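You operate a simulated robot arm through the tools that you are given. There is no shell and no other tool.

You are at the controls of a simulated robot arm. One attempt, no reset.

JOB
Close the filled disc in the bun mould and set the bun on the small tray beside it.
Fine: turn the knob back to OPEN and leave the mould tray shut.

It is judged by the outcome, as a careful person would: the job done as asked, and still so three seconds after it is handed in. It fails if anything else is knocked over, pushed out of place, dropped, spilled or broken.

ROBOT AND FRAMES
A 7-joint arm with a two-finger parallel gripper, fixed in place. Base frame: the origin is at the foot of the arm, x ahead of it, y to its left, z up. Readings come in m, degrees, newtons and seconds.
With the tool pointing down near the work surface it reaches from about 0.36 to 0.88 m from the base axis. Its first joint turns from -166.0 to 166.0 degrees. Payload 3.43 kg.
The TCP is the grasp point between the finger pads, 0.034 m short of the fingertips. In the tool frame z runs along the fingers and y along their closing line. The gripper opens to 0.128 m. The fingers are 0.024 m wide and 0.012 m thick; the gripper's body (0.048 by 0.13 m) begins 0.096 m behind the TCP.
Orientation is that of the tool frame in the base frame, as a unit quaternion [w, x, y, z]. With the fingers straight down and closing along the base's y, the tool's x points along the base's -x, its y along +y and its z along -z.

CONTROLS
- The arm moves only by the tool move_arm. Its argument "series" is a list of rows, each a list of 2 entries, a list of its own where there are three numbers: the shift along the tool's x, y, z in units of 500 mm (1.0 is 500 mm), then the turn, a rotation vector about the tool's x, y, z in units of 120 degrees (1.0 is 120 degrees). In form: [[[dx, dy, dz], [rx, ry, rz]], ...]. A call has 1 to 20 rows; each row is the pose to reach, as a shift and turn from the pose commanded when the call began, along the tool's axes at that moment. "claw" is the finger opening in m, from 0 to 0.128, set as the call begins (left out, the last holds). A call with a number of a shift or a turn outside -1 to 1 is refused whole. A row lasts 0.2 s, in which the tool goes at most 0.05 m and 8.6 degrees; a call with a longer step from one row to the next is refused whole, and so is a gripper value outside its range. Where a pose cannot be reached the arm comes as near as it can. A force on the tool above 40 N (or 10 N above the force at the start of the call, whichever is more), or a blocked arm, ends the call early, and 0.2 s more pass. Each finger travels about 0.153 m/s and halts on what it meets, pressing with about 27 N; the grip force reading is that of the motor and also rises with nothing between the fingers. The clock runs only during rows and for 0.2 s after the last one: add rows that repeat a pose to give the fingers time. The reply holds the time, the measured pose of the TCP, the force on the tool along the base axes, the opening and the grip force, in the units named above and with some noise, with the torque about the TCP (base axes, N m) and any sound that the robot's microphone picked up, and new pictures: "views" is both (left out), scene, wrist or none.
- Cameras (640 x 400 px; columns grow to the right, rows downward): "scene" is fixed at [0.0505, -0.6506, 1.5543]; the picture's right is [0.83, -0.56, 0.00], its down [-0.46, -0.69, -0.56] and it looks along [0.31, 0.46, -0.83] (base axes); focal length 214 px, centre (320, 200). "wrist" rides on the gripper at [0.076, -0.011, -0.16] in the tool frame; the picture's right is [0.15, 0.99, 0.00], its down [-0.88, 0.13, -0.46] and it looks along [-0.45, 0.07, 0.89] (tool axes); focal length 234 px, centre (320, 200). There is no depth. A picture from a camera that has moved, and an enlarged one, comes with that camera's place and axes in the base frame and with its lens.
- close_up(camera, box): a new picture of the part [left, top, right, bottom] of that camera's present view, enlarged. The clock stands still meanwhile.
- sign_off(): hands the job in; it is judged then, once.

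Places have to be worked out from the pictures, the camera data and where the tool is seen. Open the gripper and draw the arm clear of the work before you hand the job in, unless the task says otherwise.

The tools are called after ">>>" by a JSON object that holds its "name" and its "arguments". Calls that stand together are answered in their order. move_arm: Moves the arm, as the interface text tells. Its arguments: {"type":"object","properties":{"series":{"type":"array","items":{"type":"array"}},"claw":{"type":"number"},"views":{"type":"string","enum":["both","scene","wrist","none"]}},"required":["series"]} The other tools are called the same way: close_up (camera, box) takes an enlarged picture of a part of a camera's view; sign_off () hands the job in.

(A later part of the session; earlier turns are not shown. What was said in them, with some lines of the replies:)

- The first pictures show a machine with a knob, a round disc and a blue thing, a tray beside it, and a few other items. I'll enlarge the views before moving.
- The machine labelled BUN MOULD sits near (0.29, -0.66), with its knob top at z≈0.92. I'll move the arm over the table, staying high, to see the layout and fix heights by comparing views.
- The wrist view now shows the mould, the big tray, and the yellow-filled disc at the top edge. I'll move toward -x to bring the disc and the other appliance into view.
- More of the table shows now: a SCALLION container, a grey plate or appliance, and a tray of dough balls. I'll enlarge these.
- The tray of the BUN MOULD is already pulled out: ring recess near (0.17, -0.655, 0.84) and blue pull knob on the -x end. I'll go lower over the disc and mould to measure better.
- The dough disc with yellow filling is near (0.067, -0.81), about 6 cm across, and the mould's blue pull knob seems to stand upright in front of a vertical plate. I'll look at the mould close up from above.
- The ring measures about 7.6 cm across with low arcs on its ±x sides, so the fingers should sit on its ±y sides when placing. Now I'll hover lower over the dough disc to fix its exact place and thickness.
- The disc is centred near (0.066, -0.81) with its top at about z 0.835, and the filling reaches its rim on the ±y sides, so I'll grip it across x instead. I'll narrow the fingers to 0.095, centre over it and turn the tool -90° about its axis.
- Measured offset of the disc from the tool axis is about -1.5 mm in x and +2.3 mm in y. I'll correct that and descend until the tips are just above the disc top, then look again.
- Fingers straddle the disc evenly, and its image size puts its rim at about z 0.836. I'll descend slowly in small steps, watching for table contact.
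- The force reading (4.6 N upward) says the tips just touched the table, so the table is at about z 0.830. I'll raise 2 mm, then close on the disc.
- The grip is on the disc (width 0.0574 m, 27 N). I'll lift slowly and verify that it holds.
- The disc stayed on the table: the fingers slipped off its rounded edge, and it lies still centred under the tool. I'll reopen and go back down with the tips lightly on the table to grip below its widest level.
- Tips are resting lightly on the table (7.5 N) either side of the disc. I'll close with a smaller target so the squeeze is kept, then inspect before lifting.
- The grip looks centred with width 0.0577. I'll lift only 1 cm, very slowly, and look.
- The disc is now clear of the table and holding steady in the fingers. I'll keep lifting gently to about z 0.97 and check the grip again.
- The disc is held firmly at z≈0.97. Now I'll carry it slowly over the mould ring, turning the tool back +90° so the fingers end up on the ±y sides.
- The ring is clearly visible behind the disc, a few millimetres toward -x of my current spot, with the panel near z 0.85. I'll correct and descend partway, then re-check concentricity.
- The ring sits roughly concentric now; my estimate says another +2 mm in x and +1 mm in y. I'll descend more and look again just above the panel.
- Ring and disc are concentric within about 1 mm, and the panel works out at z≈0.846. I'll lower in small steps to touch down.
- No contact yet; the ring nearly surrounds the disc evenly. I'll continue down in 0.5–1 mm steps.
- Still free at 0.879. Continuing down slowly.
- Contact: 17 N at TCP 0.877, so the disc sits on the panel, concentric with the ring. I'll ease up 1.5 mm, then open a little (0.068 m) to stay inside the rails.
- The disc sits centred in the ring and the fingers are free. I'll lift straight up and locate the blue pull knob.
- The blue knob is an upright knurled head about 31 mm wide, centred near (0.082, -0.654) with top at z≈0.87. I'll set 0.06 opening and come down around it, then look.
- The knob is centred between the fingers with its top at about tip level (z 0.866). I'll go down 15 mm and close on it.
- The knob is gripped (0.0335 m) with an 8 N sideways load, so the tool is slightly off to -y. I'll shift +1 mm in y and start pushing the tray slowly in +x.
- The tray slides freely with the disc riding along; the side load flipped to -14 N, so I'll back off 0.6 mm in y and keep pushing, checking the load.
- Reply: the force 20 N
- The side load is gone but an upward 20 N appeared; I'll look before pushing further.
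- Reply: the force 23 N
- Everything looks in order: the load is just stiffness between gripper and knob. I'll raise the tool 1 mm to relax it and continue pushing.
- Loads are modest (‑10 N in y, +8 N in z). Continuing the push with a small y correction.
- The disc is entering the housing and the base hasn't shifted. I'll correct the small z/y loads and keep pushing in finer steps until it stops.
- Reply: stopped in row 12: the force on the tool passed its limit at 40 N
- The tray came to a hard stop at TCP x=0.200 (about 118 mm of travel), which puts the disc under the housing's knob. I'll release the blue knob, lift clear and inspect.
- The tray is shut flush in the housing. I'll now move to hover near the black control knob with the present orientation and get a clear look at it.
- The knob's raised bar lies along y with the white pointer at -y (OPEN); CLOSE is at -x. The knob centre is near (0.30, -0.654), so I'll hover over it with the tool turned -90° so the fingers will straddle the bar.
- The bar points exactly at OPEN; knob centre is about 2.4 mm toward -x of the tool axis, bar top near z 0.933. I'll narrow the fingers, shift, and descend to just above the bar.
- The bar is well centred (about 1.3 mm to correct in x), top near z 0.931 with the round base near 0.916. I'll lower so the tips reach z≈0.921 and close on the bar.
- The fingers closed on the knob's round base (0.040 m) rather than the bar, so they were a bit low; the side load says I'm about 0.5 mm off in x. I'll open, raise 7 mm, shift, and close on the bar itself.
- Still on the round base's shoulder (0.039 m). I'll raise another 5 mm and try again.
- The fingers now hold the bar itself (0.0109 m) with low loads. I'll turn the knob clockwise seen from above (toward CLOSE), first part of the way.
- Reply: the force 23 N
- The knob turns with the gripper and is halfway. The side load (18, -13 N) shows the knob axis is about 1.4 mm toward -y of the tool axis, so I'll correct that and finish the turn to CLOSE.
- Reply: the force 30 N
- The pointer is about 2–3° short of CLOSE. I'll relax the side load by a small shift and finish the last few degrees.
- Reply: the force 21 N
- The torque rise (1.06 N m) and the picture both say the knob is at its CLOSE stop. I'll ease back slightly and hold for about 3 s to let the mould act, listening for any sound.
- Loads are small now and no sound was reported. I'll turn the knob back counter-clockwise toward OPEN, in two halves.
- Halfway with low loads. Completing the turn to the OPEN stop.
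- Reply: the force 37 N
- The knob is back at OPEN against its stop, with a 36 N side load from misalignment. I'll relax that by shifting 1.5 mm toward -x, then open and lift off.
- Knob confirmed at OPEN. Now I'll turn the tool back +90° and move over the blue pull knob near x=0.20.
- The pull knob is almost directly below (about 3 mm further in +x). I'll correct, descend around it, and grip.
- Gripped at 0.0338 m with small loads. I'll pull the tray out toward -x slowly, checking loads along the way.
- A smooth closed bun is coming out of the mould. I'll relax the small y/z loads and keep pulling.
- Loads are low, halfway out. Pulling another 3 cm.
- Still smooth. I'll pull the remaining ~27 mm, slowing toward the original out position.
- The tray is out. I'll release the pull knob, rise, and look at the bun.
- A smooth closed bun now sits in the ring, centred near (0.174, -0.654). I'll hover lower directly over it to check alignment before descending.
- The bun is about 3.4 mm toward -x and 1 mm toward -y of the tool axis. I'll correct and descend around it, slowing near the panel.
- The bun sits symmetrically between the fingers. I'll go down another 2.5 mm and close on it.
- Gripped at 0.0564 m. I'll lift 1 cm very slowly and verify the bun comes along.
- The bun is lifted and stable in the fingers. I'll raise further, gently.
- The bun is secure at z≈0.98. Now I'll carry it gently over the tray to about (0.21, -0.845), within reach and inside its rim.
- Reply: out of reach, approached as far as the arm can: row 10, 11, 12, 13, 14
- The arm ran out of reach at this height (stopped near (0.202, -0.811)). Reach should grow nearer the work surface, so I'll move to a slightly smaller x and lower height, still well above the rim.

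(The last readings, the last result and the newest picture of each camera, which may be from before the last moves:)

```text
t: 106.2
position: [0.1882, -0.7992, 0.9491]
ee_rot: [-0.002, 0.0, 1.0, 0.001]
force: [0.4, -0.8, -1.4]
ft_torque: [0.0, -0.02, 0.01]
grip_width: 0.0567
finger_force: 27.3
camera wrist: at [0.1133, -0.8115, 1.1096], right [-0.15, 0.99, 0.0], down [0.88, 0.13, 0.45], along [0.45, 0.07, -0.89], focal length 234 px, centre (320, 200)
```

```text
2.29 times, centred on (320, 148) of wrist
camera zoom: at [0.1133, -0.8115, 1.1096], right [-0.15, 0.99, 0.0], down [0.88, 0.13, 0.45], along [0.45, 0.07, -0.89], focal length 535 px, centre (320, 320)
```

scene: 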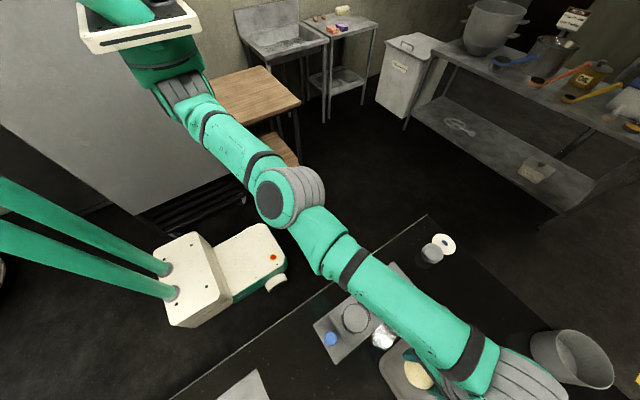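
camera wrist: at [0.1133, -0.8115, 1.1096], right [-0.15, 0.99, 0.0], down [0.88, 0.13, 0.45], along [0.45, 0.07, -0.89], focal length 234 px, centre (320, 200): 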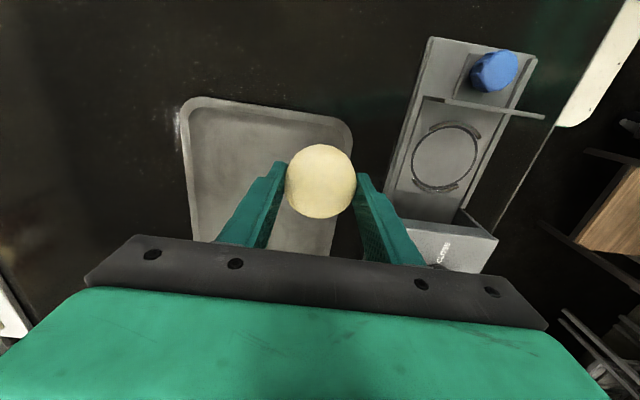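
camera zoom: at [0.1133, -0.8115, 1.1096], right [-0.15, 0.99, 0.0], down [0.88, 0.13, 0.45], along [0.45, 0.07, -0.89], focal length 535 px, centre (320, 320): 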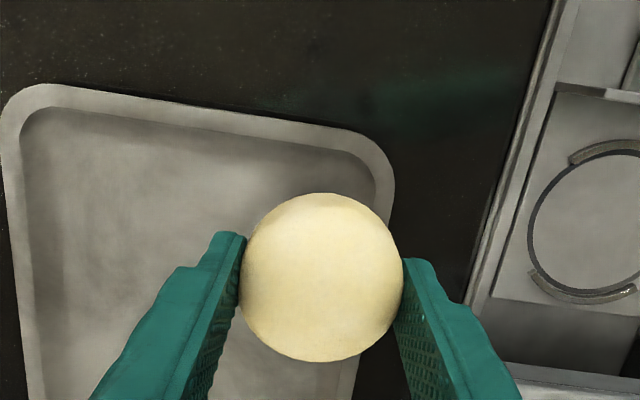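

The commanded pose was reset to the reached one: now at (0.188, -0.799, 0.949), with the tray's inner +y wall near y=-0.774. I'll go lower and toward -y together, aiming for (0.19, -0.835, 0.915).

>>> {"name": "move_arm", "arguments": {"series": [[[0, 0, 0.014], [0, 0, 0]], [[0, -0.008, 0.028], [0, 0, 0]], [[-0.002, -0.02, 0.042], [0, 0, 0]], [[-0.004, -0.032, 0.056], [0, 0, 0]], [[-0.004, -0.044, 0.068], [0, 0, 0]], [[-0.004, -0.056, 0.068], [0, 0, 0]], [[-0.004, -0.066, 0.068], [0, 0, 0]], [[-0.004, -0.072, 0.068], [0, 0, 0]], [[-0.004, -0.072, 0.068], [0, 0, 0]]], "views": "wrist"}}

>>> {"name": "close_up", "arguments": {"camera": "wrist", "box": [180, 60, 460, 235]}}

```text
t: 108.2
position: [0.1854, -0.8113, 0.918]
ee_rot: [-0.002, -0.001, 1.0, 0.001]
force: [-0.3, 0.0, -0.6]
ft_torque: [-0.02, 0.02, -0.02]
grip_width: 0.0564
finger_force: 27.2
out of reach, approached as far as the arm can: row 4, 5, 6, 7, 8, 9
camera wrist: at [0.1101, -0.8223, 1.0779], right [-0.15, 0.99, 0.0], down [0.88, 0.13, 0.45], along [0.45, 0.07, -0.89], focal length 234 px, centre (320, 200)
```

wrist: 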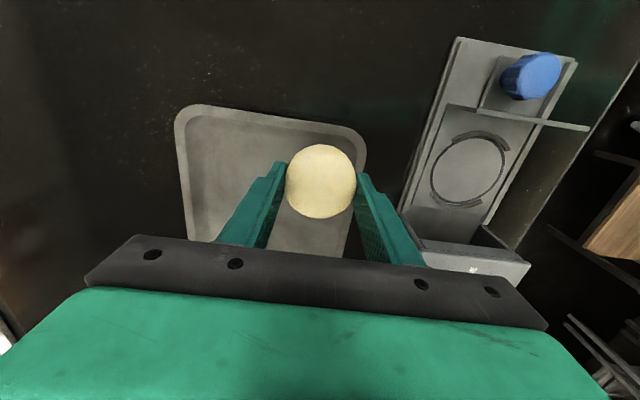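

```text
2.29 times, centred on (320, 148) of wrist
camera zoom: at [0.1101, -0.8223, 1.0779], right [-0.15, 0.99, 0.0], down [0.88, 0.13, 0.45], along [0.45, 0.07, -0.89], focal length 535 px, centre (320, 320)
```

zoom: 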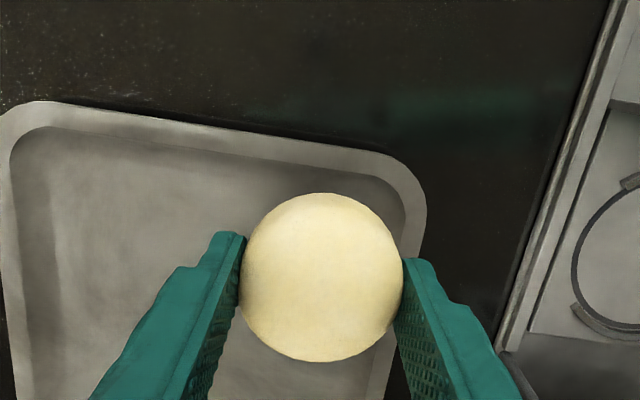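

With this tool heading the arm tops out at about r=0.832 m, too close to the tray wall to open the fingers there. I'll back in a little, turn the tool -90° (fingers along x) and test whether that heading reaches farther.

>>> {"name": "move_arm", "arguments": {"series": [[[0, 0.006, 0], [0, 0, -0.03]], [[0, 0.012, 0], [0, 0, -0.09]], [[0, 0.016, 0], [0, 0, -0.155]], [[0, 0.016, 0], [0, 0, -0.22]], [[0, 0.016, 0], [0, 0, -0.285]], [[0, 0.016, 0], [0, 0, -0.35]], [[0, 0.016, 0], [0, 0, -0.415]], [[0, 0.016, 0], [0, 0, -0.48]], [[0, 0.016, 0], [0, 0, -0.545]], [[0, 0.016, 0], [0, 0, -0.61]], [[0, 0.016, 0], [0, 0, -0.67]], [[0, 0.016, 0], [0, 0, -0.72]], [[0, 0.016, 0], [0, 0, -0.75]], [[0, 0.016, 0], [0, 0, -0.75]]], "views": "both"}}

```text
t: 111.2
position: [0.1843, -0.8032, 0.9189]
ee_rot: [0.001, 0.708, -0.706, -0.003]
force: [0.3, 0.2, -1.1]
ft_torque: [-0.04, -0.01, 0.0]
grip_width: 0.0566
finger_force: 26.9
camera wrist: at [0.1974, -0.8787, 1.0771], right [-0.99, -0.15, 0.0], down [-0.13, 0.88, 0.46], along [-0.07, 0.45, -0.89], focal length 234 px, centre (320, 200)
```

scene: 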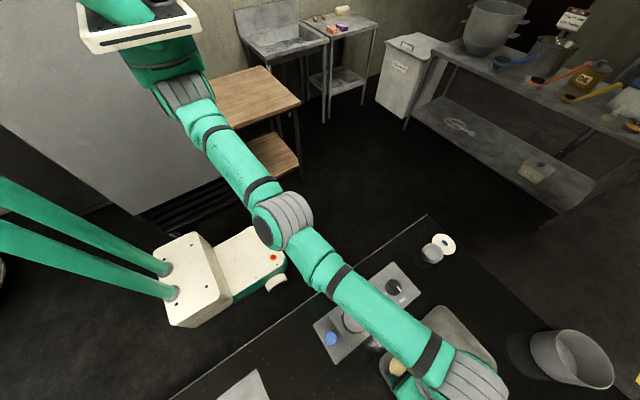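
wrist: 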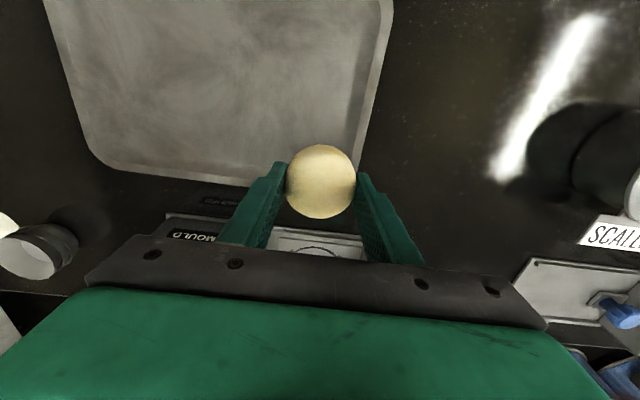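

Now with the fingers along x, I'll try extending toward (0.215, -0.835) at the same height.

>>> {"name": "move_arm", "arguments": {"series": [[[0, -0.015, 0], [0, 0, 0]], [[0.005, -0.03, 0], [0, 0, 0]], [[0.015, -0.045, 0], [0, 0, 0]], [[0.025, -0.06, 0], [0, 0, 0]], [[0.035, -0.06, 0], [0, 0, 0]], [[0.045, -0.06, 0], [0, 0, 0]], [[0.055, -0.06, 0], [0, 0, 0]], [[0.06, -0.06, 0], [0, 0, 0]], [[0.06, -0.06, 0], [0, 0, 0]]], "views": "wrist"}}

>>> {"name": "close_up", "arguments": {"camera": "wrist", "box": [180, 60, 460, 235]}}

```text
t: 113.2
position: [0.2107, -0.8058, 0.9196]
ee_rot: [0.0, 0.707, -0.707, -0.002]
force: [-0.1, -0.5, -1.2]
ft_torque: [-0.02, 0.02, 0.02]
grip_width: 0.0567
finger_force: 26.9
out of reach, approached as far as the arm can: row 3, 4, 5, 6, 7, 8, 9
camera wrist: at [0.2232, -0.8822, 1.0791], right [-0.99, -0.15, 0.0], down [-0.13, 0.88, 0.46], along [-0.07, 0.45, -0.89], focal length 234 px, centre (320, 200)
```

wrist: 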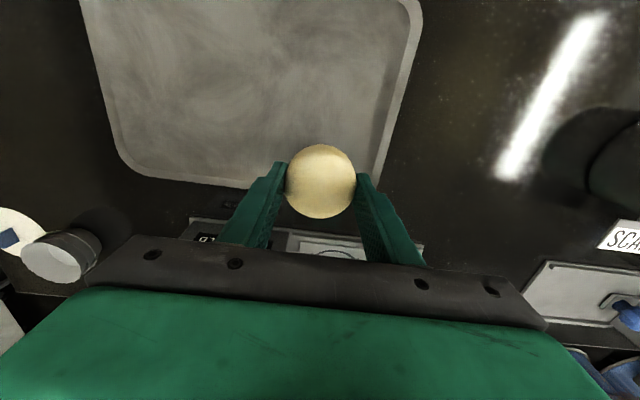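

```text
2.29 times, centred on (320, 148) of wrist
camera zoom: at [0.2232, -0.8822, 1.0791], right [-0.99, -0.15, 0.0], down [-0.13, 0.88, 0.46], along [-0.07, 0.45, -0.89], focal length 535 px, centre (320, 320)
```

zoom: 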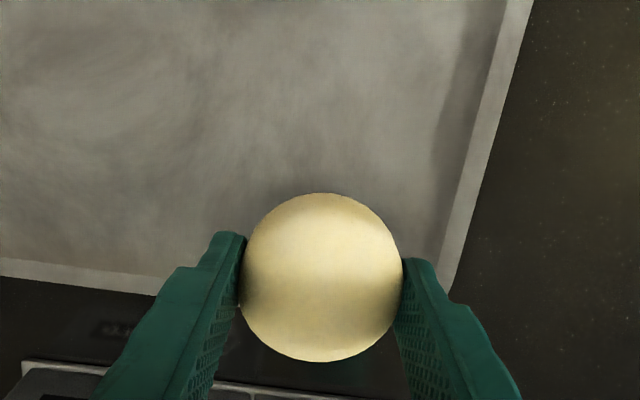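

Reach is the same here (r≈0.833), but the fingers along x now fit better in y. I'll tilt the tool about 7° about the finger line (tips outward), which gains reach, and move 2 cm further in -y.

>>> {"name": "move_arm", "arguments": {"series": [[[0, 0, 0], [0, 0.02, 0]], [[0, 0, 0], [0, 0.04, 0]], [[0, 0, 0], [0, 0.058, 0]], [[0.01, 0, 0], [0, 0.058, 0]], [[0.02, 0, 0], [0, 0.058, 0]], [[0.03, 0, 0], [0, 0.058, 0]], [[0.038, 0, 0], [0, 0.058, 0]], [[0.038, 0, 0], [0, 0.058, 0]]], "views": "wrist"}}

>>> {"name": "close_up", "arguments": {"camera": "wrist", "box": [180, 60, 460, 235]}}

```text
t: 115.0
position: [0.2107, -0.8241, 0.9194]
ee_rot: [0.043, 0.706, -0.705, 0.041]
force: [-0.7, -0.8, -0.8]
ft_torque: [-0.02, -0.01, 0.02]
grip_width: 0.0563
finger_force: 27.8
camera wrist: at [0.2231, -0.8804, 1.0872], right [-0.99, -0.15, 0.02], down [-0.13, 0.93, 0.35], along [-0.07, 0.34, -0.94], focal length 234 px, centre (320, 200)
```

wrist: 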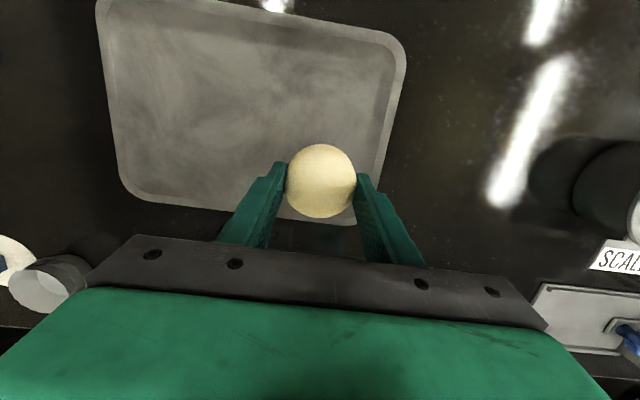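

```text
2.29 times, centred on (320, 148) of wrist
camera zoom: at [0.2231, -0.8804, 1.0872], right [-0.99, -0.15, 0.02], down [-0.13, 0.93, 0.35], along [-0.07, 0.34, -0.94], focal length 535 px, centre (320, 320)
```

zoom: 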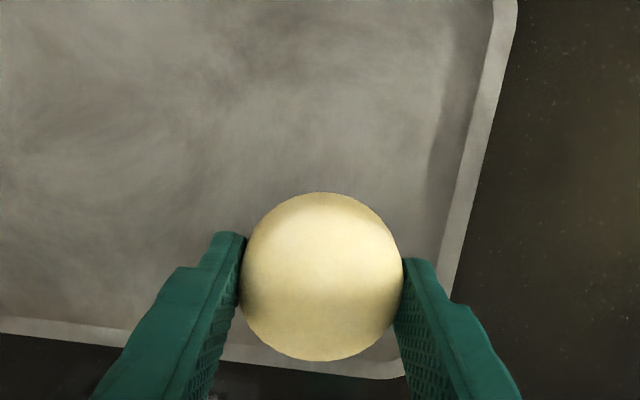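

Reached (0.211, -0.824) with a 7° tilt, and the tray walls are now clear all round. I'll descend vertically (in base z) toward the tray floor, first to TCP z≈0.886.

>>> {"name": "move_arm", "arguments": {"series": [[[-0.003, 0, 0.014], [0, 0, 0]], [[-0.006, 0, 0.028], [0, 0, 0]], [[-0.009, 0, 0.042], [0, 0, 0]], [[-0.012, 0, 0.055], [0, 0, 0]], [[-0.0144, 0, 0.066], [0, 0, 0]], [[-0.0144, 0, 0.066], [0, 0, 0]]], "views": "both"}}

>>> {"name": "close_up", "arguments": {"camera": "wrist", "box": [180, 60, 460, 235]}}

```text
t: 116.4
position: [0.2103, -0.8212, 0.8873]
ee_rot: [0.043, 0.706, -0.705, 0.04]
force: [-0.1, -0.6, -0.3]
ft_torque: [0.01, -0.01, 0.0]
grip_width: 0.0567
finger_force: 26.8
camera wrist: at [0.2233, -0.8774, 1.0545], right [-0.99, -0.15, 0.02], down [-0.13, 0.93, 0.35], along [-0.07, 0.34, -0.94], focal length 234 px, centre (320, 200)
```

scene: 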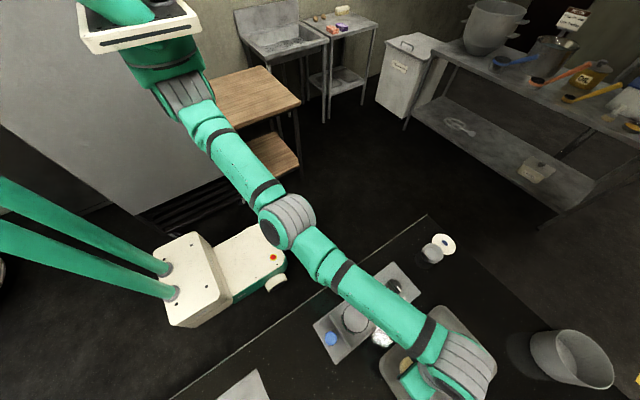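
wrist: 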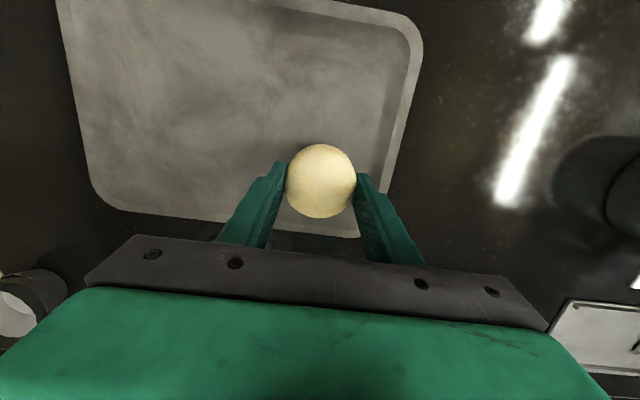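

```text
2.29 times, centred on (320, 148) of wrist
camera zoom: at [0.2233, -0.8774, 1.0545], right [-0.99, -0.15, 0.02], down [-0.13, 0.93, 0.35], along [-0.07, 0.34, -0.94], focal length 535 px, centre (320, 320)
```

zoom: 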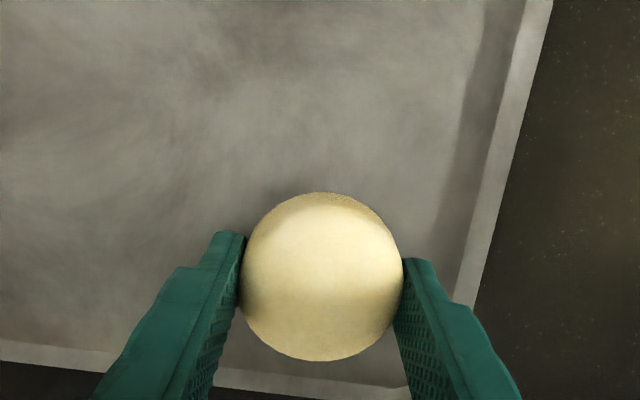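

Still clear. I'll lower 8 mm more, then feel for the tray floor in small calls.

>>> {"name": "move_arm", "arguments": {"series": [[[-0.0005, 0, 0.004], [0, 0, 0]], [[-0.001, 0, 0.008], [0, 0, 0]], [[-0.0015, 0, 0.012], [0, 0, 0]], [[-0.002, 0, 0.016], [0, 0, 0]], [[-0.002, 0, 0.016], [0, 0, 0]]], "views": "none"}}

>>> {"name": "move_arm", "arguments": {"series": [[[-0.0003, 0, 0.002], [0, 0, 0]], [[-0.0005, 0, 0.004], [0, 0, 0]], [[-0.0005, 0, 0.004], [0, 0, 0]]], "views": "wrist"}}

>>> {"name": "close_up", "arguments": {"camera": "wrist", "box": [180, 60, 460, 235]}}

```text
t: 117.6
position: [0.2106, -0.8215, 0.8789]
ee_rot: [0.044, 0.707, -0.705, 0.041]
force: [-0.2, 0.0, -0.4]
ft_torque: [0.01, -0.01, 0.02]
grip_width: 0.0567
finger_force: 26.7
```

```text
t: 118.4
position: [0.211, -0.8219, 0.8751]
ee_rot: [0.043, 0.706, -0.705, 0.04]
force: [-0.3, -0.3, -1.6]
ft_torque: [0.02, -0.01, -0.02]
grip_width: 0.0568
finger_force: 27.1
camera wrist: at [0.2233, -0.8775, 1.0441], right [-0.99, -0.15, 0.02], down [-0.13, 0.93, 0.35], along [-0.07, 0.34, -0.94], focal length 234 px, centre (320, 200)
```

wrist: 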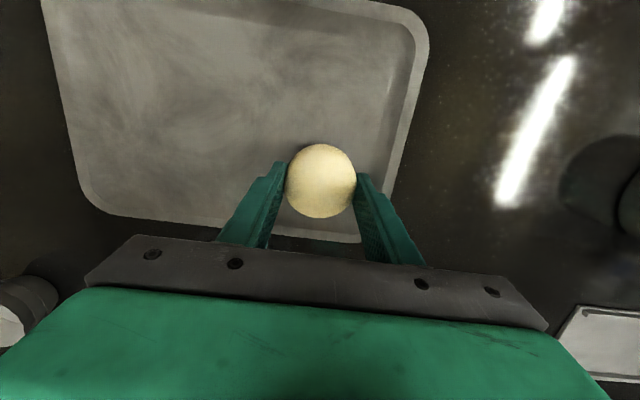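

```text
2.29 times, centred on (320, 148) of wrist
camera zoom: at [0.2233, -0.8775, 1.0441], right [-0.99, -0.15, 0.02], down [-0.13, 0.93, 0.35], along [-0.07, 0.34, -0.94], focal length 535 px, centre (320, 320)
```

zoom: 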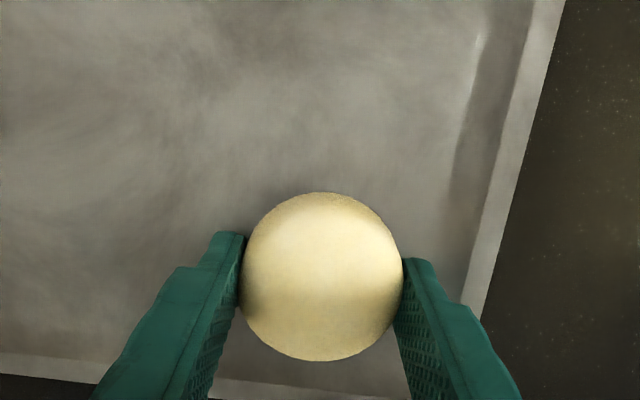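

No contact yet at TCP ≈0.876. Continuing down 2 mm at a time.

>>> {"name": "move_arm", "arguments": {"series": [[[-0.0002, 0, 0.002], [0, 0, 0]], [[-0.0005, 0, 0.004], [0, 0, 0]], [[-0.0005, 0, 0.004], [0, 0, 0]]], "views": "none"}}

>>> {"name": "move_arm", "arguments": {"series": [[[-0.0002, 0, 0.002], [0, 0, 0]], [[-0.0004, 0, 0.003], [0, 0, 0]], [[-0.0004, 0, 0.003], [0, 0, 0]]], "views": "none"}}

```text
t: 119.2
position: [0.2108, -0.8205, 0.8756]
ee_rot: [0.043, 0.707, -0.705, 0.041]
force: [-0.2, -0.9, -0.5]
ft_torque: [0.02, 0.0, -0.02]
grip_width: 0.0565
finger_force: 26.8
```

```text
t: 120.0
position: [0.2121, -0.8218, 0.8728]
ee_rot: [0.043, 0.706, -0.705, 0.041]
force: [-0.7, -0.1, -0.2]
ft_torque: [0.0, 0.04, -0.01]
grip_width: 0.0568
finger_force: 26.7
```

Still free at 0.873; continuing in 1.5 mm steps.

>>> {"name": "move_arm", "arguments": {"series": [[[-0.0002, 0, 0.0015], [0, 0, 0]], [[-0.0004, 0, 0.003], [0, 0, 0]], [[-0.0004, 0, 0.003], [0, 0, 0]]], "views": "wrist"}}

>>> {"name": "close_up", "arguments": {"camera": "wrist", "box": [240, 120, 400, 220]}}

```text
t: 120.8
position: [0.2121, -0.8212, 0.8717]
ee_rot: [0.044, 0.706, -0.705, 0.042]
force: [-0.1, -0.5, 6.4]
ft_torque: [0.15, -0.03, 0.01]
grip_width: 0.0567
finger_force: 27.1
camera wrist: at [0.2233, -0.8775, 1.0401], right [-0.99, -0.15, 0.02], down [-0.13, 0.93, 0.35], along [-0.07, 0.34, -0.94], focal length 234 px, centre (320, 200)
```

wrist: 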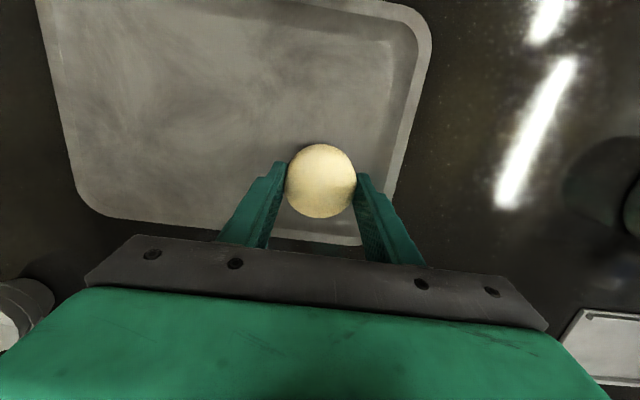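

```text
4.00 times, centred on (320, 170) of wrist
camera zoom: at [0.2233, -0.8775, 1.0401], right [-0.99, -0.15, 0.02], down [-0.13, 0.93, 0.35], along [-0.07, 0.34, -0.94], focal length 937 px, centre (320, 320)
```

zoom: 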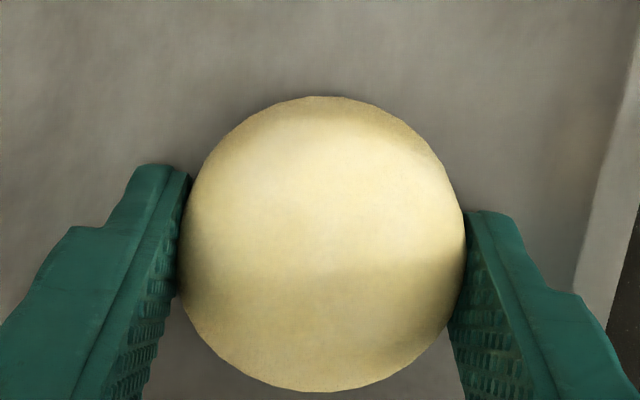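

Contact with the tray floor: 6.4 N at TCP 0.872. I'll open the fingers moderately (0.07 m) to set the bun down.

>>> {"name": "move_arm", "arguments": {"series": [[[0, 0, 0], [0, 0, 0]], [[0, 0, 0], [0, 0, 0]], [[0, 0, 0], [0, 0, 0]], [[0, 0, 0], [0, 0, 0]]], "claw": 0.07, "views": "wrist"}}

>>> {"name": "close_up", "arguments": {"camera": "wrist", "box": [240, 120, 400, 220]}}

```text
t: 121.8
position: [0.2123, -0.8217, 0.871]
ee_rot: [-0.043, -0.706, 0.706, -0.041]
force: [-0.5, 0.2, 1.0]
ft_torque: [0.02, 0.01, 0.02]
grip_width: 0.0702
finger_force: 0.1
camera wrist: at [0.2232, -0.8774, 1.0391], right [-0.99, -0.15, 0.02], down [-0.13, 0.93, 0.35], along [-0.07, 0.34, -0.94], focal length 234 px, centre (320, 200)
```

wrist: 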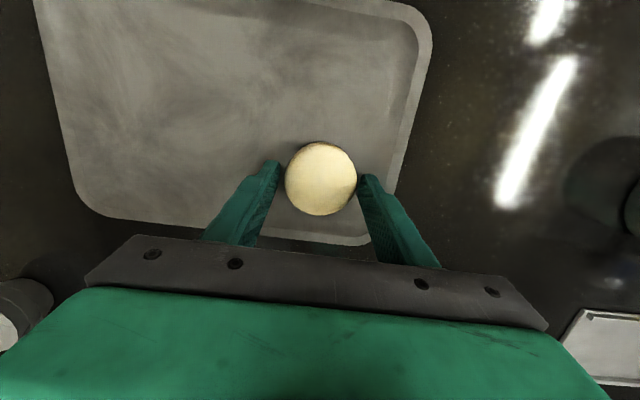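

```text
4.00 times, centred on (320, 170) of wrist
camera zoom: at [0.2232, -0.8774, 1.0391], right [-0.99, -0.15, 0.02], down [-0.13, 0.93, 0.35], along [-0.07, 0.34, -0.94], focal length 937 px, centre (320, 320)
```

zoom: 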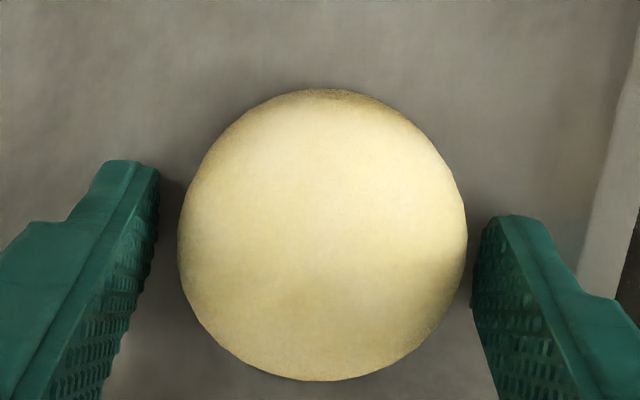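

The bun has settled flat on the tray and the fingers are clear on both sides. I'll lift straight up.

>>> {"name": "move_arm", "arguments": {"series": [[[0.001, 0, -0.008], [0, 0, 0]], [[0.0025, 0, -0.02], [0, 0, 0]], [[0.005, 0, -0.04], [0, 0, 0]], [[0.0086, 0, -0.07], [0, 0, 0]], [[0.0135, 0, -0.11], [0, 0, 0]], [[0.0184, 0, -0.15], [0, 0, 0]], [[0.0233, 0, -0.19], [0, 0, 0]], [[0.0233, 0, -0.19], [0, 0, 0]]], "views": "both"}}

>>> {"name": "close_up", "arguments": {"camera": "wrist", "box": [180, 60, 460, 235]}}

```text
t: 123.6
position: [0.2103, -0.8235, 0.9687]
ee_rot: [0.043, 0.706, -0.705, 0.041]
force: [0.4, 0.0, 0.2]
ft_torque: [-0.01, 0.03, 0.0]
grip_width: 0.07
finger_force: 0.1
camera wrist: at [0.223, -0.8796, 1.1359], right [-0.99, -0.15, 0.02], down [-0.13, 0.93, 0.35], along [-0.07, 0.34, -0.94], focal length 234 px, centre (320, 200)
```

scene: 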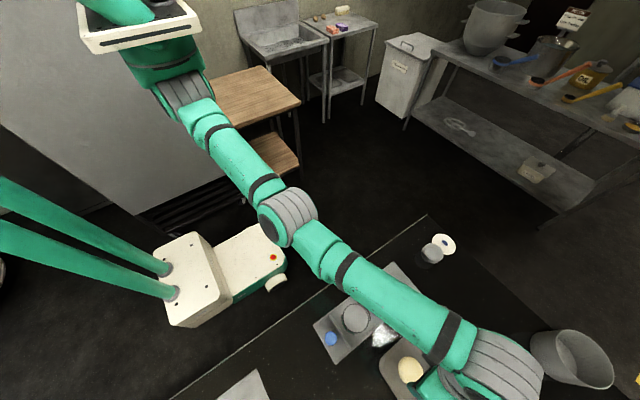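
wrist: 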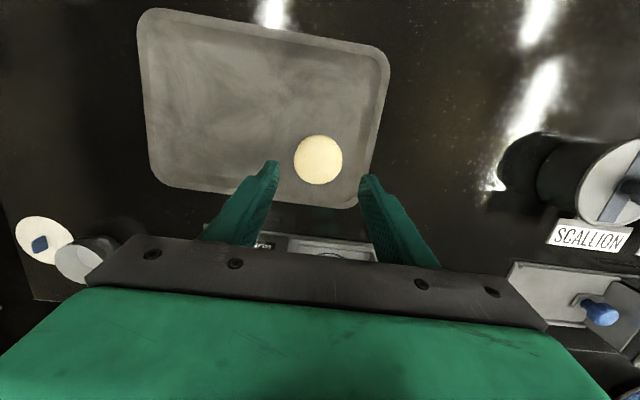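

```text
2.29 times, centred on (320, 148) of wrist
camera zoom: at [0.223, -0.8796, 1.1359], right [-0.99, -0.15, 0.02], down [-0.13, 0.93, 0.35], along [-0.07, 0.34, -0.94], focal length 535 px, centre (320, 320)
```

zoom: 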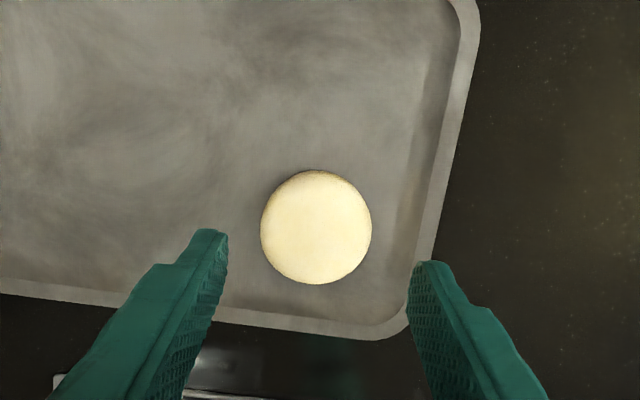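

The bun sits flat inside the tray. Now I'll un-tilt, move inward, and return to the mould's blue knob to shut its tray.

>>> {"name": "move_arm", "arguments": {"series": [[[-0.033, 0, -0.004], [0, -0.0116, 0]], [[-0.066, 0, -0.008], [0, -0.0232, 0]], [[-0.099, 0, -0.012], [0, -0.0348, 0]], [[-0.132, 0, -0.016], [0, -0.0464, 0]], [[-0.165, 0, -0.02], [0, -0.058, 0]], [[-0.165, 0, -0.02], [0, -0.058, 0]]], "views": "none"}}

>>> {"name": "move_arm", "arguments": {"series": [[[-0.015, 0.022, 0], [0, 0, 0.0682]], [[-0.03, 0.044, 0], [0, 0, 0.1364]], [[-0.045, 0.066, 0], [0, 0, 0.2045]], [[-0.06, 0.088, 0], [0, 0, 0.2727]], [[-0.076, 0.11, 0], [0, 0, 0.3409]], [[-0.092, 0.134, 0], [0, 0, 0.4091]], [[-0.108, 0.158, 0], [0, 0, 0.4773]], [[-0.124, 0.182, 0], [0, 0, 0.5455]], [[-0.14, 0.206, 0], [0, 0, 0.6136]], [[-0.156, 0.23, 0], [0, 0, 0.6818]], [[-0.171, 0.249, 0], [0, 0, 0.75]], [[-0.171, 0.249, 0], [0, 0, 0.75]]], "claw": 0.06, "views": "both"}}

>>> {"name": "close_up", "arguments": {"camera": "wrist", "box": [240, 110, 400, 210]}}

```text
t: 125.0
position: [0.2114, -0.7388, 0.9669]
ee_rot: [0.0, 0.708, -0.706, -0.003]
force: [1.6, -0.2, 0.1]
ft_torque: [0.01, 0.0, -0.02]
grip_width: 0.07
finger_force: 0.1
```

```text
t: 127.6
position: [0.0849, -0.6531, 0.9679]
ee_rot: [-0.001, 0.0, 1.0, 0.001]
force: [-0.5, 0.2, 0.4]
ft_torque: [0.05, -0.02, 0.0]
grip_width: 0.06
finger_force: 0.0
camera wrist: at [0.0104, -0.6646, 1.1273], right [-0.15, 0.99, 0.0], down [0.88, 0.13, 0.45], along [0.45, 0.07, -0.89], focal length 234 px, centre (320, 200)
```

scene: 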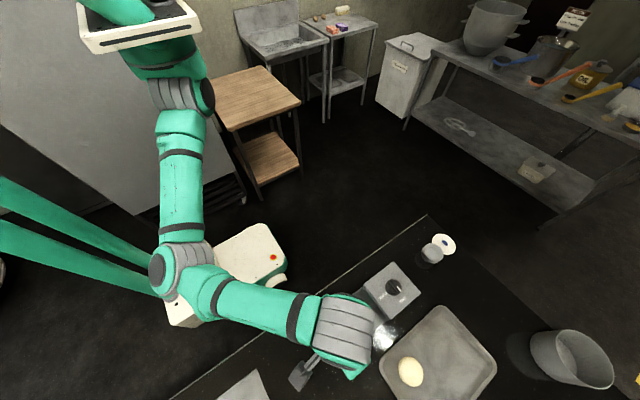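
wrist: 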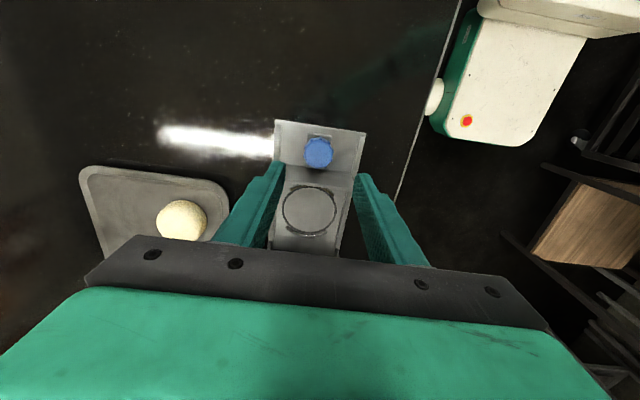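

```text
4.00 times, centred on (320, 160) of wrist
camera zoom: at [0.0104, -0.6646, 1.1273], right [-0.15, 0.99, 0.0], down [0.88, 0.13, 0.45], along [0.45, 0.07, -0.89], focal length 937 px, centre (320, 360)
```

zoom: 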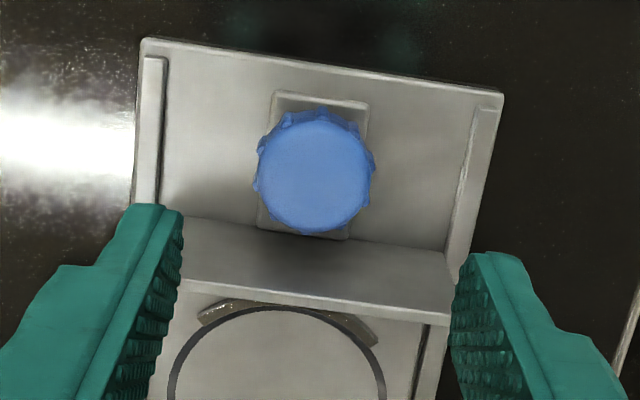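

The knob is within 2 mm of the tool axis. I'll correct, descend around it, and grip.

>>> {"name": "move_arm", "arguments": {"series": [[[0.0026, -0.0032, 0.04], [0, 0, 0]], [[0.0026, -0.0032, 0.08], [0, 0, 0]], [[0.0026, -0.0032, 0.11], [0, 0, 0]], [[0.0026, -0.0032, 0.135], [0, 0, 0]], [[0.0026, -0.0032, 0.152], [0, 0, 0]], [[0.0026, -0.0032, 0.162], [0, 0, 0]], [[0.0026, -0.0032, 0.162], [0, 0, 0]]], "views": "none"}}

>>> {"name": "move_arm", "arguments": {"series": [[[0, 0, 0], [0, 0, 0]], [[0, 0, 0], [0, 0, 0]], [[0, 0, 0], [0, 0, 0]]], "claw": 0.015, "views": "wrist"}}

```text
t: 129.2
position: [0.084, -0.6541, 0.8869]
ee_rot: [-0.001, -0.001, 1.0, 0.0]
force: [-0.3, -0.2, 0.1]
ft_torque: [0.02, 0.01, 0.02]
grip_width: 0.0603
finger_force: 0.1
```

```text
t: 130.0
position: [0.0838, -0.6565, 0.8851]
ee_rot: [-0.002, -0.002, 1.0, 0.001]
force: [-0.2, -4.1, -1.4]
ft_torque: [-0.18, -0.07, -0.01]
grip_width: 0.0333
finger_force: 45.0
camera wrist: at [0.0093, -0.6665, 1.0466], right [-0.15, 0.99, 0.0], down [0.88, 0.13, 0.45], along [0.45, 0.07, -0.89], focal length 234 px, centre (320, 200)
```

wrist: 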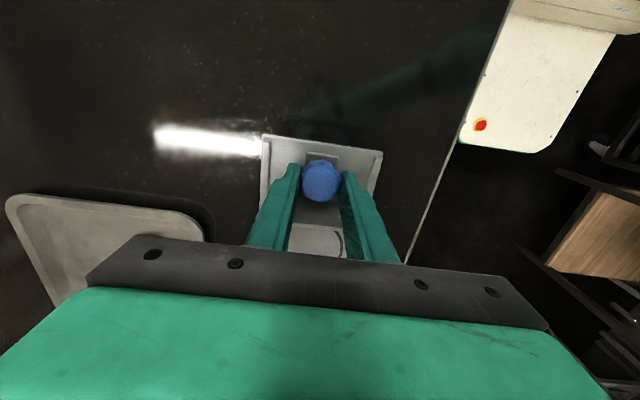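

Gripped with low loads. I'll push the tray in +x in stages, checking loads.

>>> {"name": "move_arm", "arguments": {"series": [[[-0.006, 0, 0], [0, 0, 0]], [[-0.016, 0, 0], [0, 0, 0]], [[-0.028, 0, 0], [0, 0, 0]], [[-0.04, 0, 0], [0, 0, 0]], [[-0.05, 0, 0], [0, 0, 0]], [[-0.06, 0, 0], [0, 0, 0]], [[-0.06, 0, 0], [0, 0, 0]]], "views": "none"}}

```text
t: 131.6
position: [0.1142, -0.6539, 0.8861]
ee_rot: [-0.001, 0.0, 1.0, 0.0]
force: [-0.9, -7.2, -11.9]
ft_torque: [-0.32, 0.1, 0.0]
grip_width: 0.0336
finger_force: 45.5
```

>>> {"name": "move_arm", "arguments": {"series": [[[-0.01, -0.0006, 0.001], [0, 0, 0]], [[-0.02, -0.0006, 0.001], [0, 0, 0]], [[-0.03, -0.0006, 0.001], [0, 0, 0]], [[-0.04, -0.0006, 0.001], [0, 0, 0]], [[-0.05, -0.0006, 0.001], [0, 0, 0]], [[-0.06, -0.0006, 0.001], [0, 0, 0]], [[-0.06, -0.0006, 0.001], [0, 0, 0]]], "views": "none"}}

```text
t: 133.2
position: [0.1453, -0.6547, 0.8861]
ee_rot: [-0.002, 0.0, 1.0, 0.001]
force: [0.1, -7.0, 7.3]
ft_torque: [-0.17, 0.01, 0.01]
grip_width: 0.0333
finger_force: 45.3
```

Sliding smoothly at x≈0.145. Continuing the push.

>>> {"name": "move_arm", "arguments": {"series": [[[-0.01, -0.0006, 0], [0, 0, 0]], [[-0.02, -0.0006, 0], [0, 0, 0]], [[-0.03, -0.0006, 0], [0, 0, 0]], [[-0.04, -0.0006, 0], [0, 0, 0]], [[-0.05, -0.0006, 0], [0, 0, 0]], [[-0.06, -0.0006, 0], [0, 0, 0]], [[-0.06, -0.0006, 0], [0, 0, 0]]], "views": "none"}}

```text
t: 134.8
position: [0.1737, -0.655, 0.886]
ee_rot: [-0.001, -0.001, 1.0, 0.001]
force: [0.3, 13.2, 25.4]
ft_torque: [0.32, 0.23, 0.0]
grip_width: 0.0334
finger_force: 45.5
```

Upward load is 25 N; I'll raise 1 mm, shift slightly in +y, and finish the push in fine steps until the stop.

>>> {"name": "move_arm", "arguments": {"series": [[[0, 0.0006, -0.0012], [0, 0, 0]], [[-0.002, 0.001, -0.0024], [0, 0, 0]], [[-0.01, 0.001, -0.0024], [0, 0, 0]], [[-0.018, 0.001, -0.0024], [0, 0, 0]], [[-0.026, 0.001, -0.0024], [0, 0, 0]], [[-0.034, 0.001, -0.0024], [0, 0, 0]], [[-0.04, 0.001, -0.0024], [0, 0, 0]], [[-0.045, 0.001, -0.0024], [0, 0, 0]], [[-0.05, 0.001, -0.0024], [0, 0, 0]], [[-0.053, 0.001, -0.0024], [0, 0, 0]]], "views": "wrist"}}

>>> {"name": "close_up", "arguments": {"camera": "wrist", "box": [200, 110, 440, 260]}}

```text
t: 137.0
position: [0.2003, -0.6556, 0.8868]
ee_rot: [-0.003, -0.001, 1.0, 0.002]
force: [-0.4, -3.4, -19.7]
ft_torque: [-0.13, 0.2, 0.16]
grip_width: 0.0334
finger_force: 45.0
camera wrist: at [0.127, -0.6667, 1.0466], right [-0.15, 0.99, 0.0], down [0.88, 0.13, 0.45], along [0.45, 0.07, -0.89], focal length 234 px, centre (320, 200)
```

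wrist: 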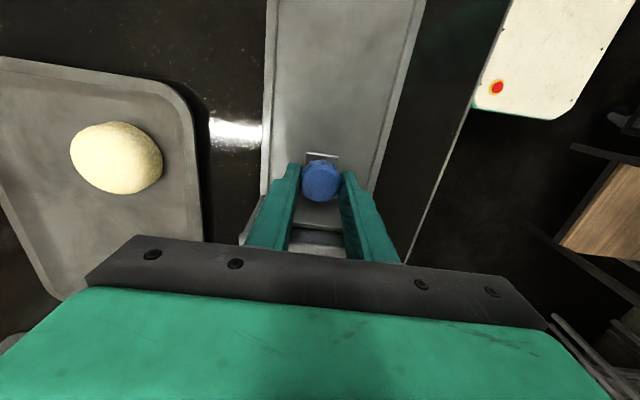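

```text
2.67 times, centred on (320, 185) of wrist
camera zoom: at [0.127, -0.6667, 1.0466], right [-0.15, 0.99, 0.0], down [0.88, 0.13, 0.45], along [0.45, 0.07, -0.89], focal length 624 px, centre (320, 240)
```

zoom: 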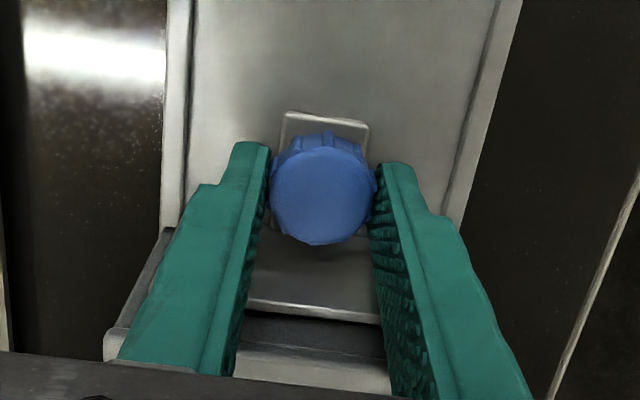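

It looks nearly identical to the shut position. I'll ease the vertical load and push gently a few more millimetres to feel the end stop.

>>> {"name": "move_arm", "arguments": {"series": [[[0, 0, 0.001], [0, 0, 0]], [[-0.001, 0, 0.0016], [0, 0, 0]], [[-0.003, 0, 0.0016], [0, 0, 0]], [[-0.005, 0, 0.0016], [0, 0, 0]], [[-0.007, 0, 0.0016], [0, 0, 0]], [[-0.009, 0, 0.0016], [0, 0, 0]], [[-0.01, 0, 0.0016], [0, 0, 0]]], "views": "none"}}

```text
t: 138.6
position: [0.2029, -0.6546, 0.8863]
ee_rot: [-0.004, 0.0, 1.0, 0.002]
force: [-30.1, 7.2, -11.9]
ft_torque: [0.15, 0.36, 0.05]
grip_width: 0.0336
finger_force: 45.0
```

End stop reached (30 N push-back at x≈0.203): the tray is shut. I'll relax slightly, open, and lift straight off.

>>> {"name": "move_arm", "arguments": {"series": [[[0.001, 0, 0], [0, 0, 0]], [[0.002, 0, 0.0008], [0, 0, 0]]], "views": "none"}}

>>> {"name": "move_arm", "arguments": {"series": [[[0, 0, 0], [0, 0, 0]], [[0, 0, 0], [0, 0, 0]], [[0, 0, -0.02], [0, 0, 0]], [[0, 0, -0.06], [0, 0, 0]], [[0, 0, -0.12], [0, 0, 0]], [[0, 0, -0.19], [0, 0, 0]], [[0, 0, -0.27], [0, 0, 0]], [[0, 0, -0.35], [0, 0, 0]], [[0.06, 0, -0.4], [0, 0, 0]], [[0.06, 0, -0.4], [0, 0, 0]]], "claw": 0.07, "views": "both"}}

>>> {"name": "close_up", "arguments": {"camera": "wrist", "box": [160, 60, 440, 235]}}

```text
t: 139.2
position: [0.2028, -0.6552, 0.8865]
ee_rot: [-0.003, 0.0, 1.0, 0.003]
force: [-34.4, 6.0, -7.3]
ft_torque: [0.01, 1.07, 0.02]
grip_width: 0.0333
finger_force: 44.7
```

```text
t: 141.4
position: [0.1755, -0.6542, 1.087]
ee_rot: [-0.002, -0.001, 1.0, 0.001]
force: [-0.4, -0.6, -0.2]
ft_torque: [0.01, 0.0, 0.03]
grip_width: 0.07
finger_force: 0.2
camera wrist: at [0.1, -0.6655, 1.2467], right [-0.15, 0.99, 0.0], down [0.88, 0.13, 0.45], along [0.45, 0.07, -0.89], focal length 234 px, centre (320, 200)
```

scene: 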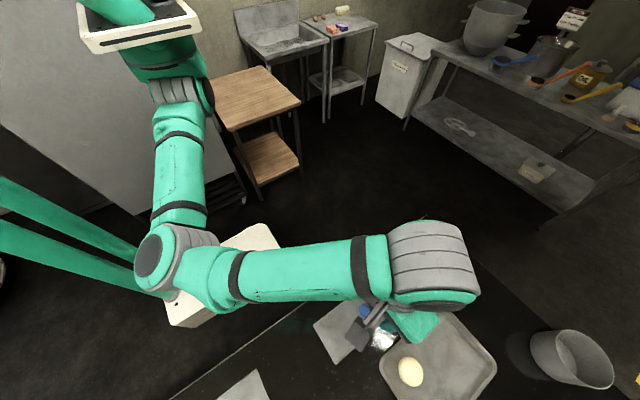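
wrist: 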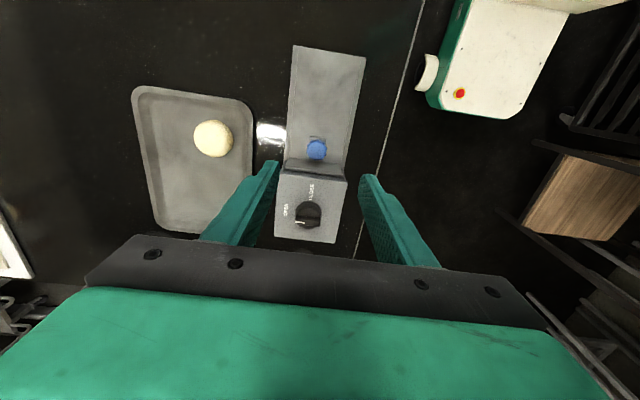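

```text
2.29 times, centred on (300, 148) of wrist
camera zoom: at [0.1, -0.6655, 1.2467], right [-0.15, 0.99, 0.0], down [0.88, 0.13, 0.45], along [0.45, 0.07, -0.89], focal length 535 px, centre (366, 320)
```

zoom: 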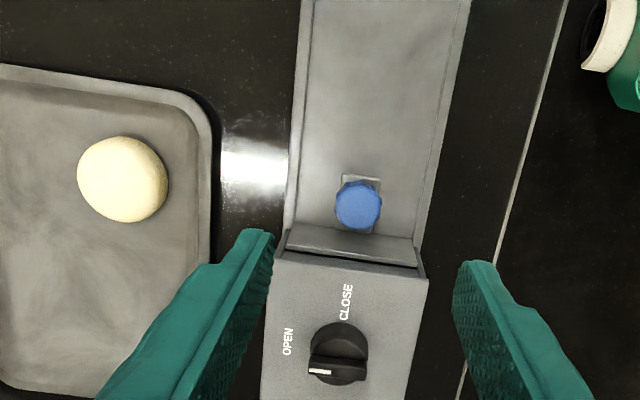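

The tray is shut, the knob reads OPEN, and the bun rests on the tray. I'll draw the arm up and back to near its starting pose with the gripper open and take a final look.

>>> {"name": "move_arm", "arguments": {"series": [[[0, 0, -0.06], [0, 0, 0]], [[0, 0.03, -0.12], [0, 0, 0]], [[0, 0.1, -0.16], [0, 0, 0]], [[-0.02, 0.19, -0.18], [0, 0, 0]], [[-0.05, 0.28, -0.2], [0, 0, 0]], [[-0.08, 0.37, -0.2], [0, 0, 0]], [[-0.11, 0.46, -0.2], [0, 0, 0]], [[-0.14, 0.53, -0.2], [0, 0, 0]], [[-0.17, 0.58, -0.2], [0, 0, 0]], [[-0.17, 0.58, -0.2], [0, 0, 0]]], "claw": 0.1, "views": "both"}}

>>> {"name": "close_up", "arguments": {"camera": "scene", "box": [300, 220, 520, 400]}}

>>> {"name": "close_up", "arguments": {"camera": "scene", "box": [330, 240, 450, 340]}}

```text
t: 143.6
position: [0.2603, -0.3665, 1.1871]
ee_rot: [-0.002, -0.001, 1.0, 0.001]
force: [-0.1, 0.2, -0.3]
ft_torque: [0.0, 0.01, -0.01]
grip_width: 0.0998
finger_force: 0.1
camera wrist: at [0.1857, -0.3784, 1.3462], right [-0.15, 0.99, 0.0], down [0.88, 0.13, 0.45], along [0.45, 0.07, -0.89], focal length 234 px, centre (320, 200)
```

scene: 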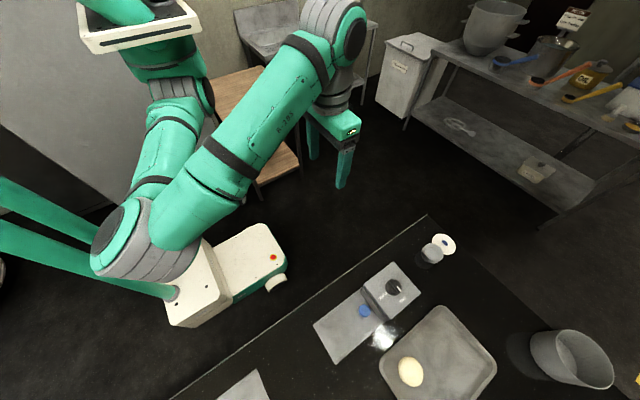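
wrist: 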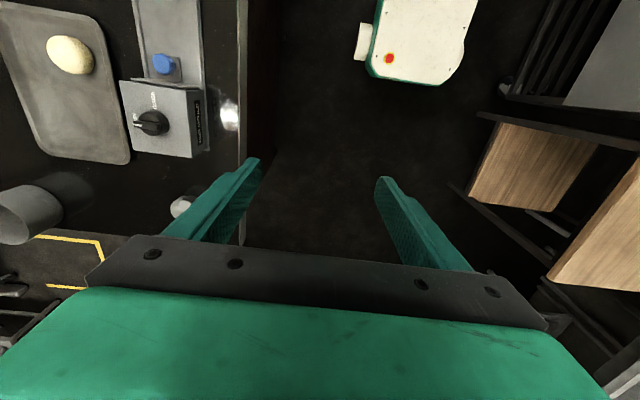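

```text
2.22 times, centred on (410, 310) of scene
camera zoom: at [0.0505, -0.6506, 1.5543], right [0.83, -0.56, 0.0], down [-0.46, -0.69, -0.56], along [0.31, 0.46, -0.83], focal length 477 px, centre (120, -44)
```

zoom: 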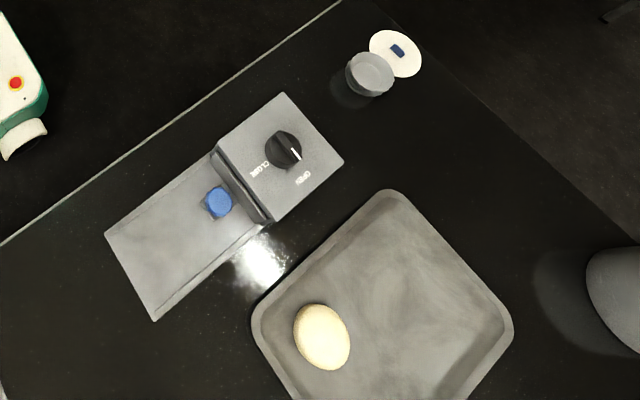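

```text
4.00 times, centred on (390, 290) of scene
camera zoom: at [0.0505, -0.6506, 1.5543], right [0.83, -0.56, 0.0], down [-0.46, -0.69, -0.56], along [0.31, 0.46, -0.83], focal length 858 px, centre (40, -160)
```

zoom: 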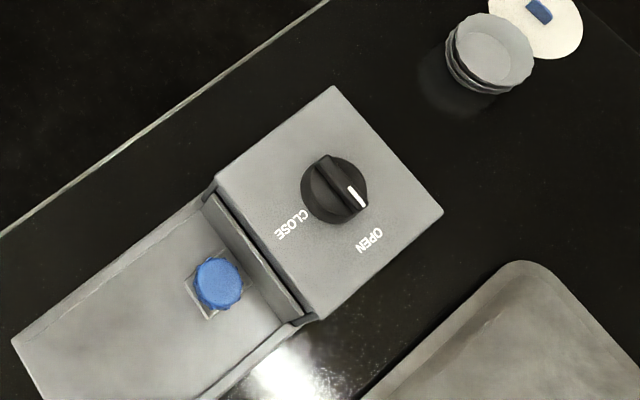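

Final views: the mould tray is shut, the knob points to OPEN, the bun lies on the small tray, the other objects look unmoved, and the arm is clear with the gripper open. Handing in.

>>> {"name": "sign_off", "arguments": {}}

```text
The job is handed in.
```

The filled disc has been closed into a bun. The bun is sitting flat on the small tray beside the mould.

The mould's control knob is back at OPEN and its tray is pushed shut against the end stop. The arm is clear of the table, near where it started, with the gripper open. In the final pictures the mould hasn't shifted and nothing else looks out of place.

- **First pick-up:** The fingers slipped off the disc on the first lift. It stayed where it was on the table, and the second grip held.
- **Bun position:** The arm couldn't reach the middle of the small tray, so the bun sits toward the corner nearest the mould, inside the rim.
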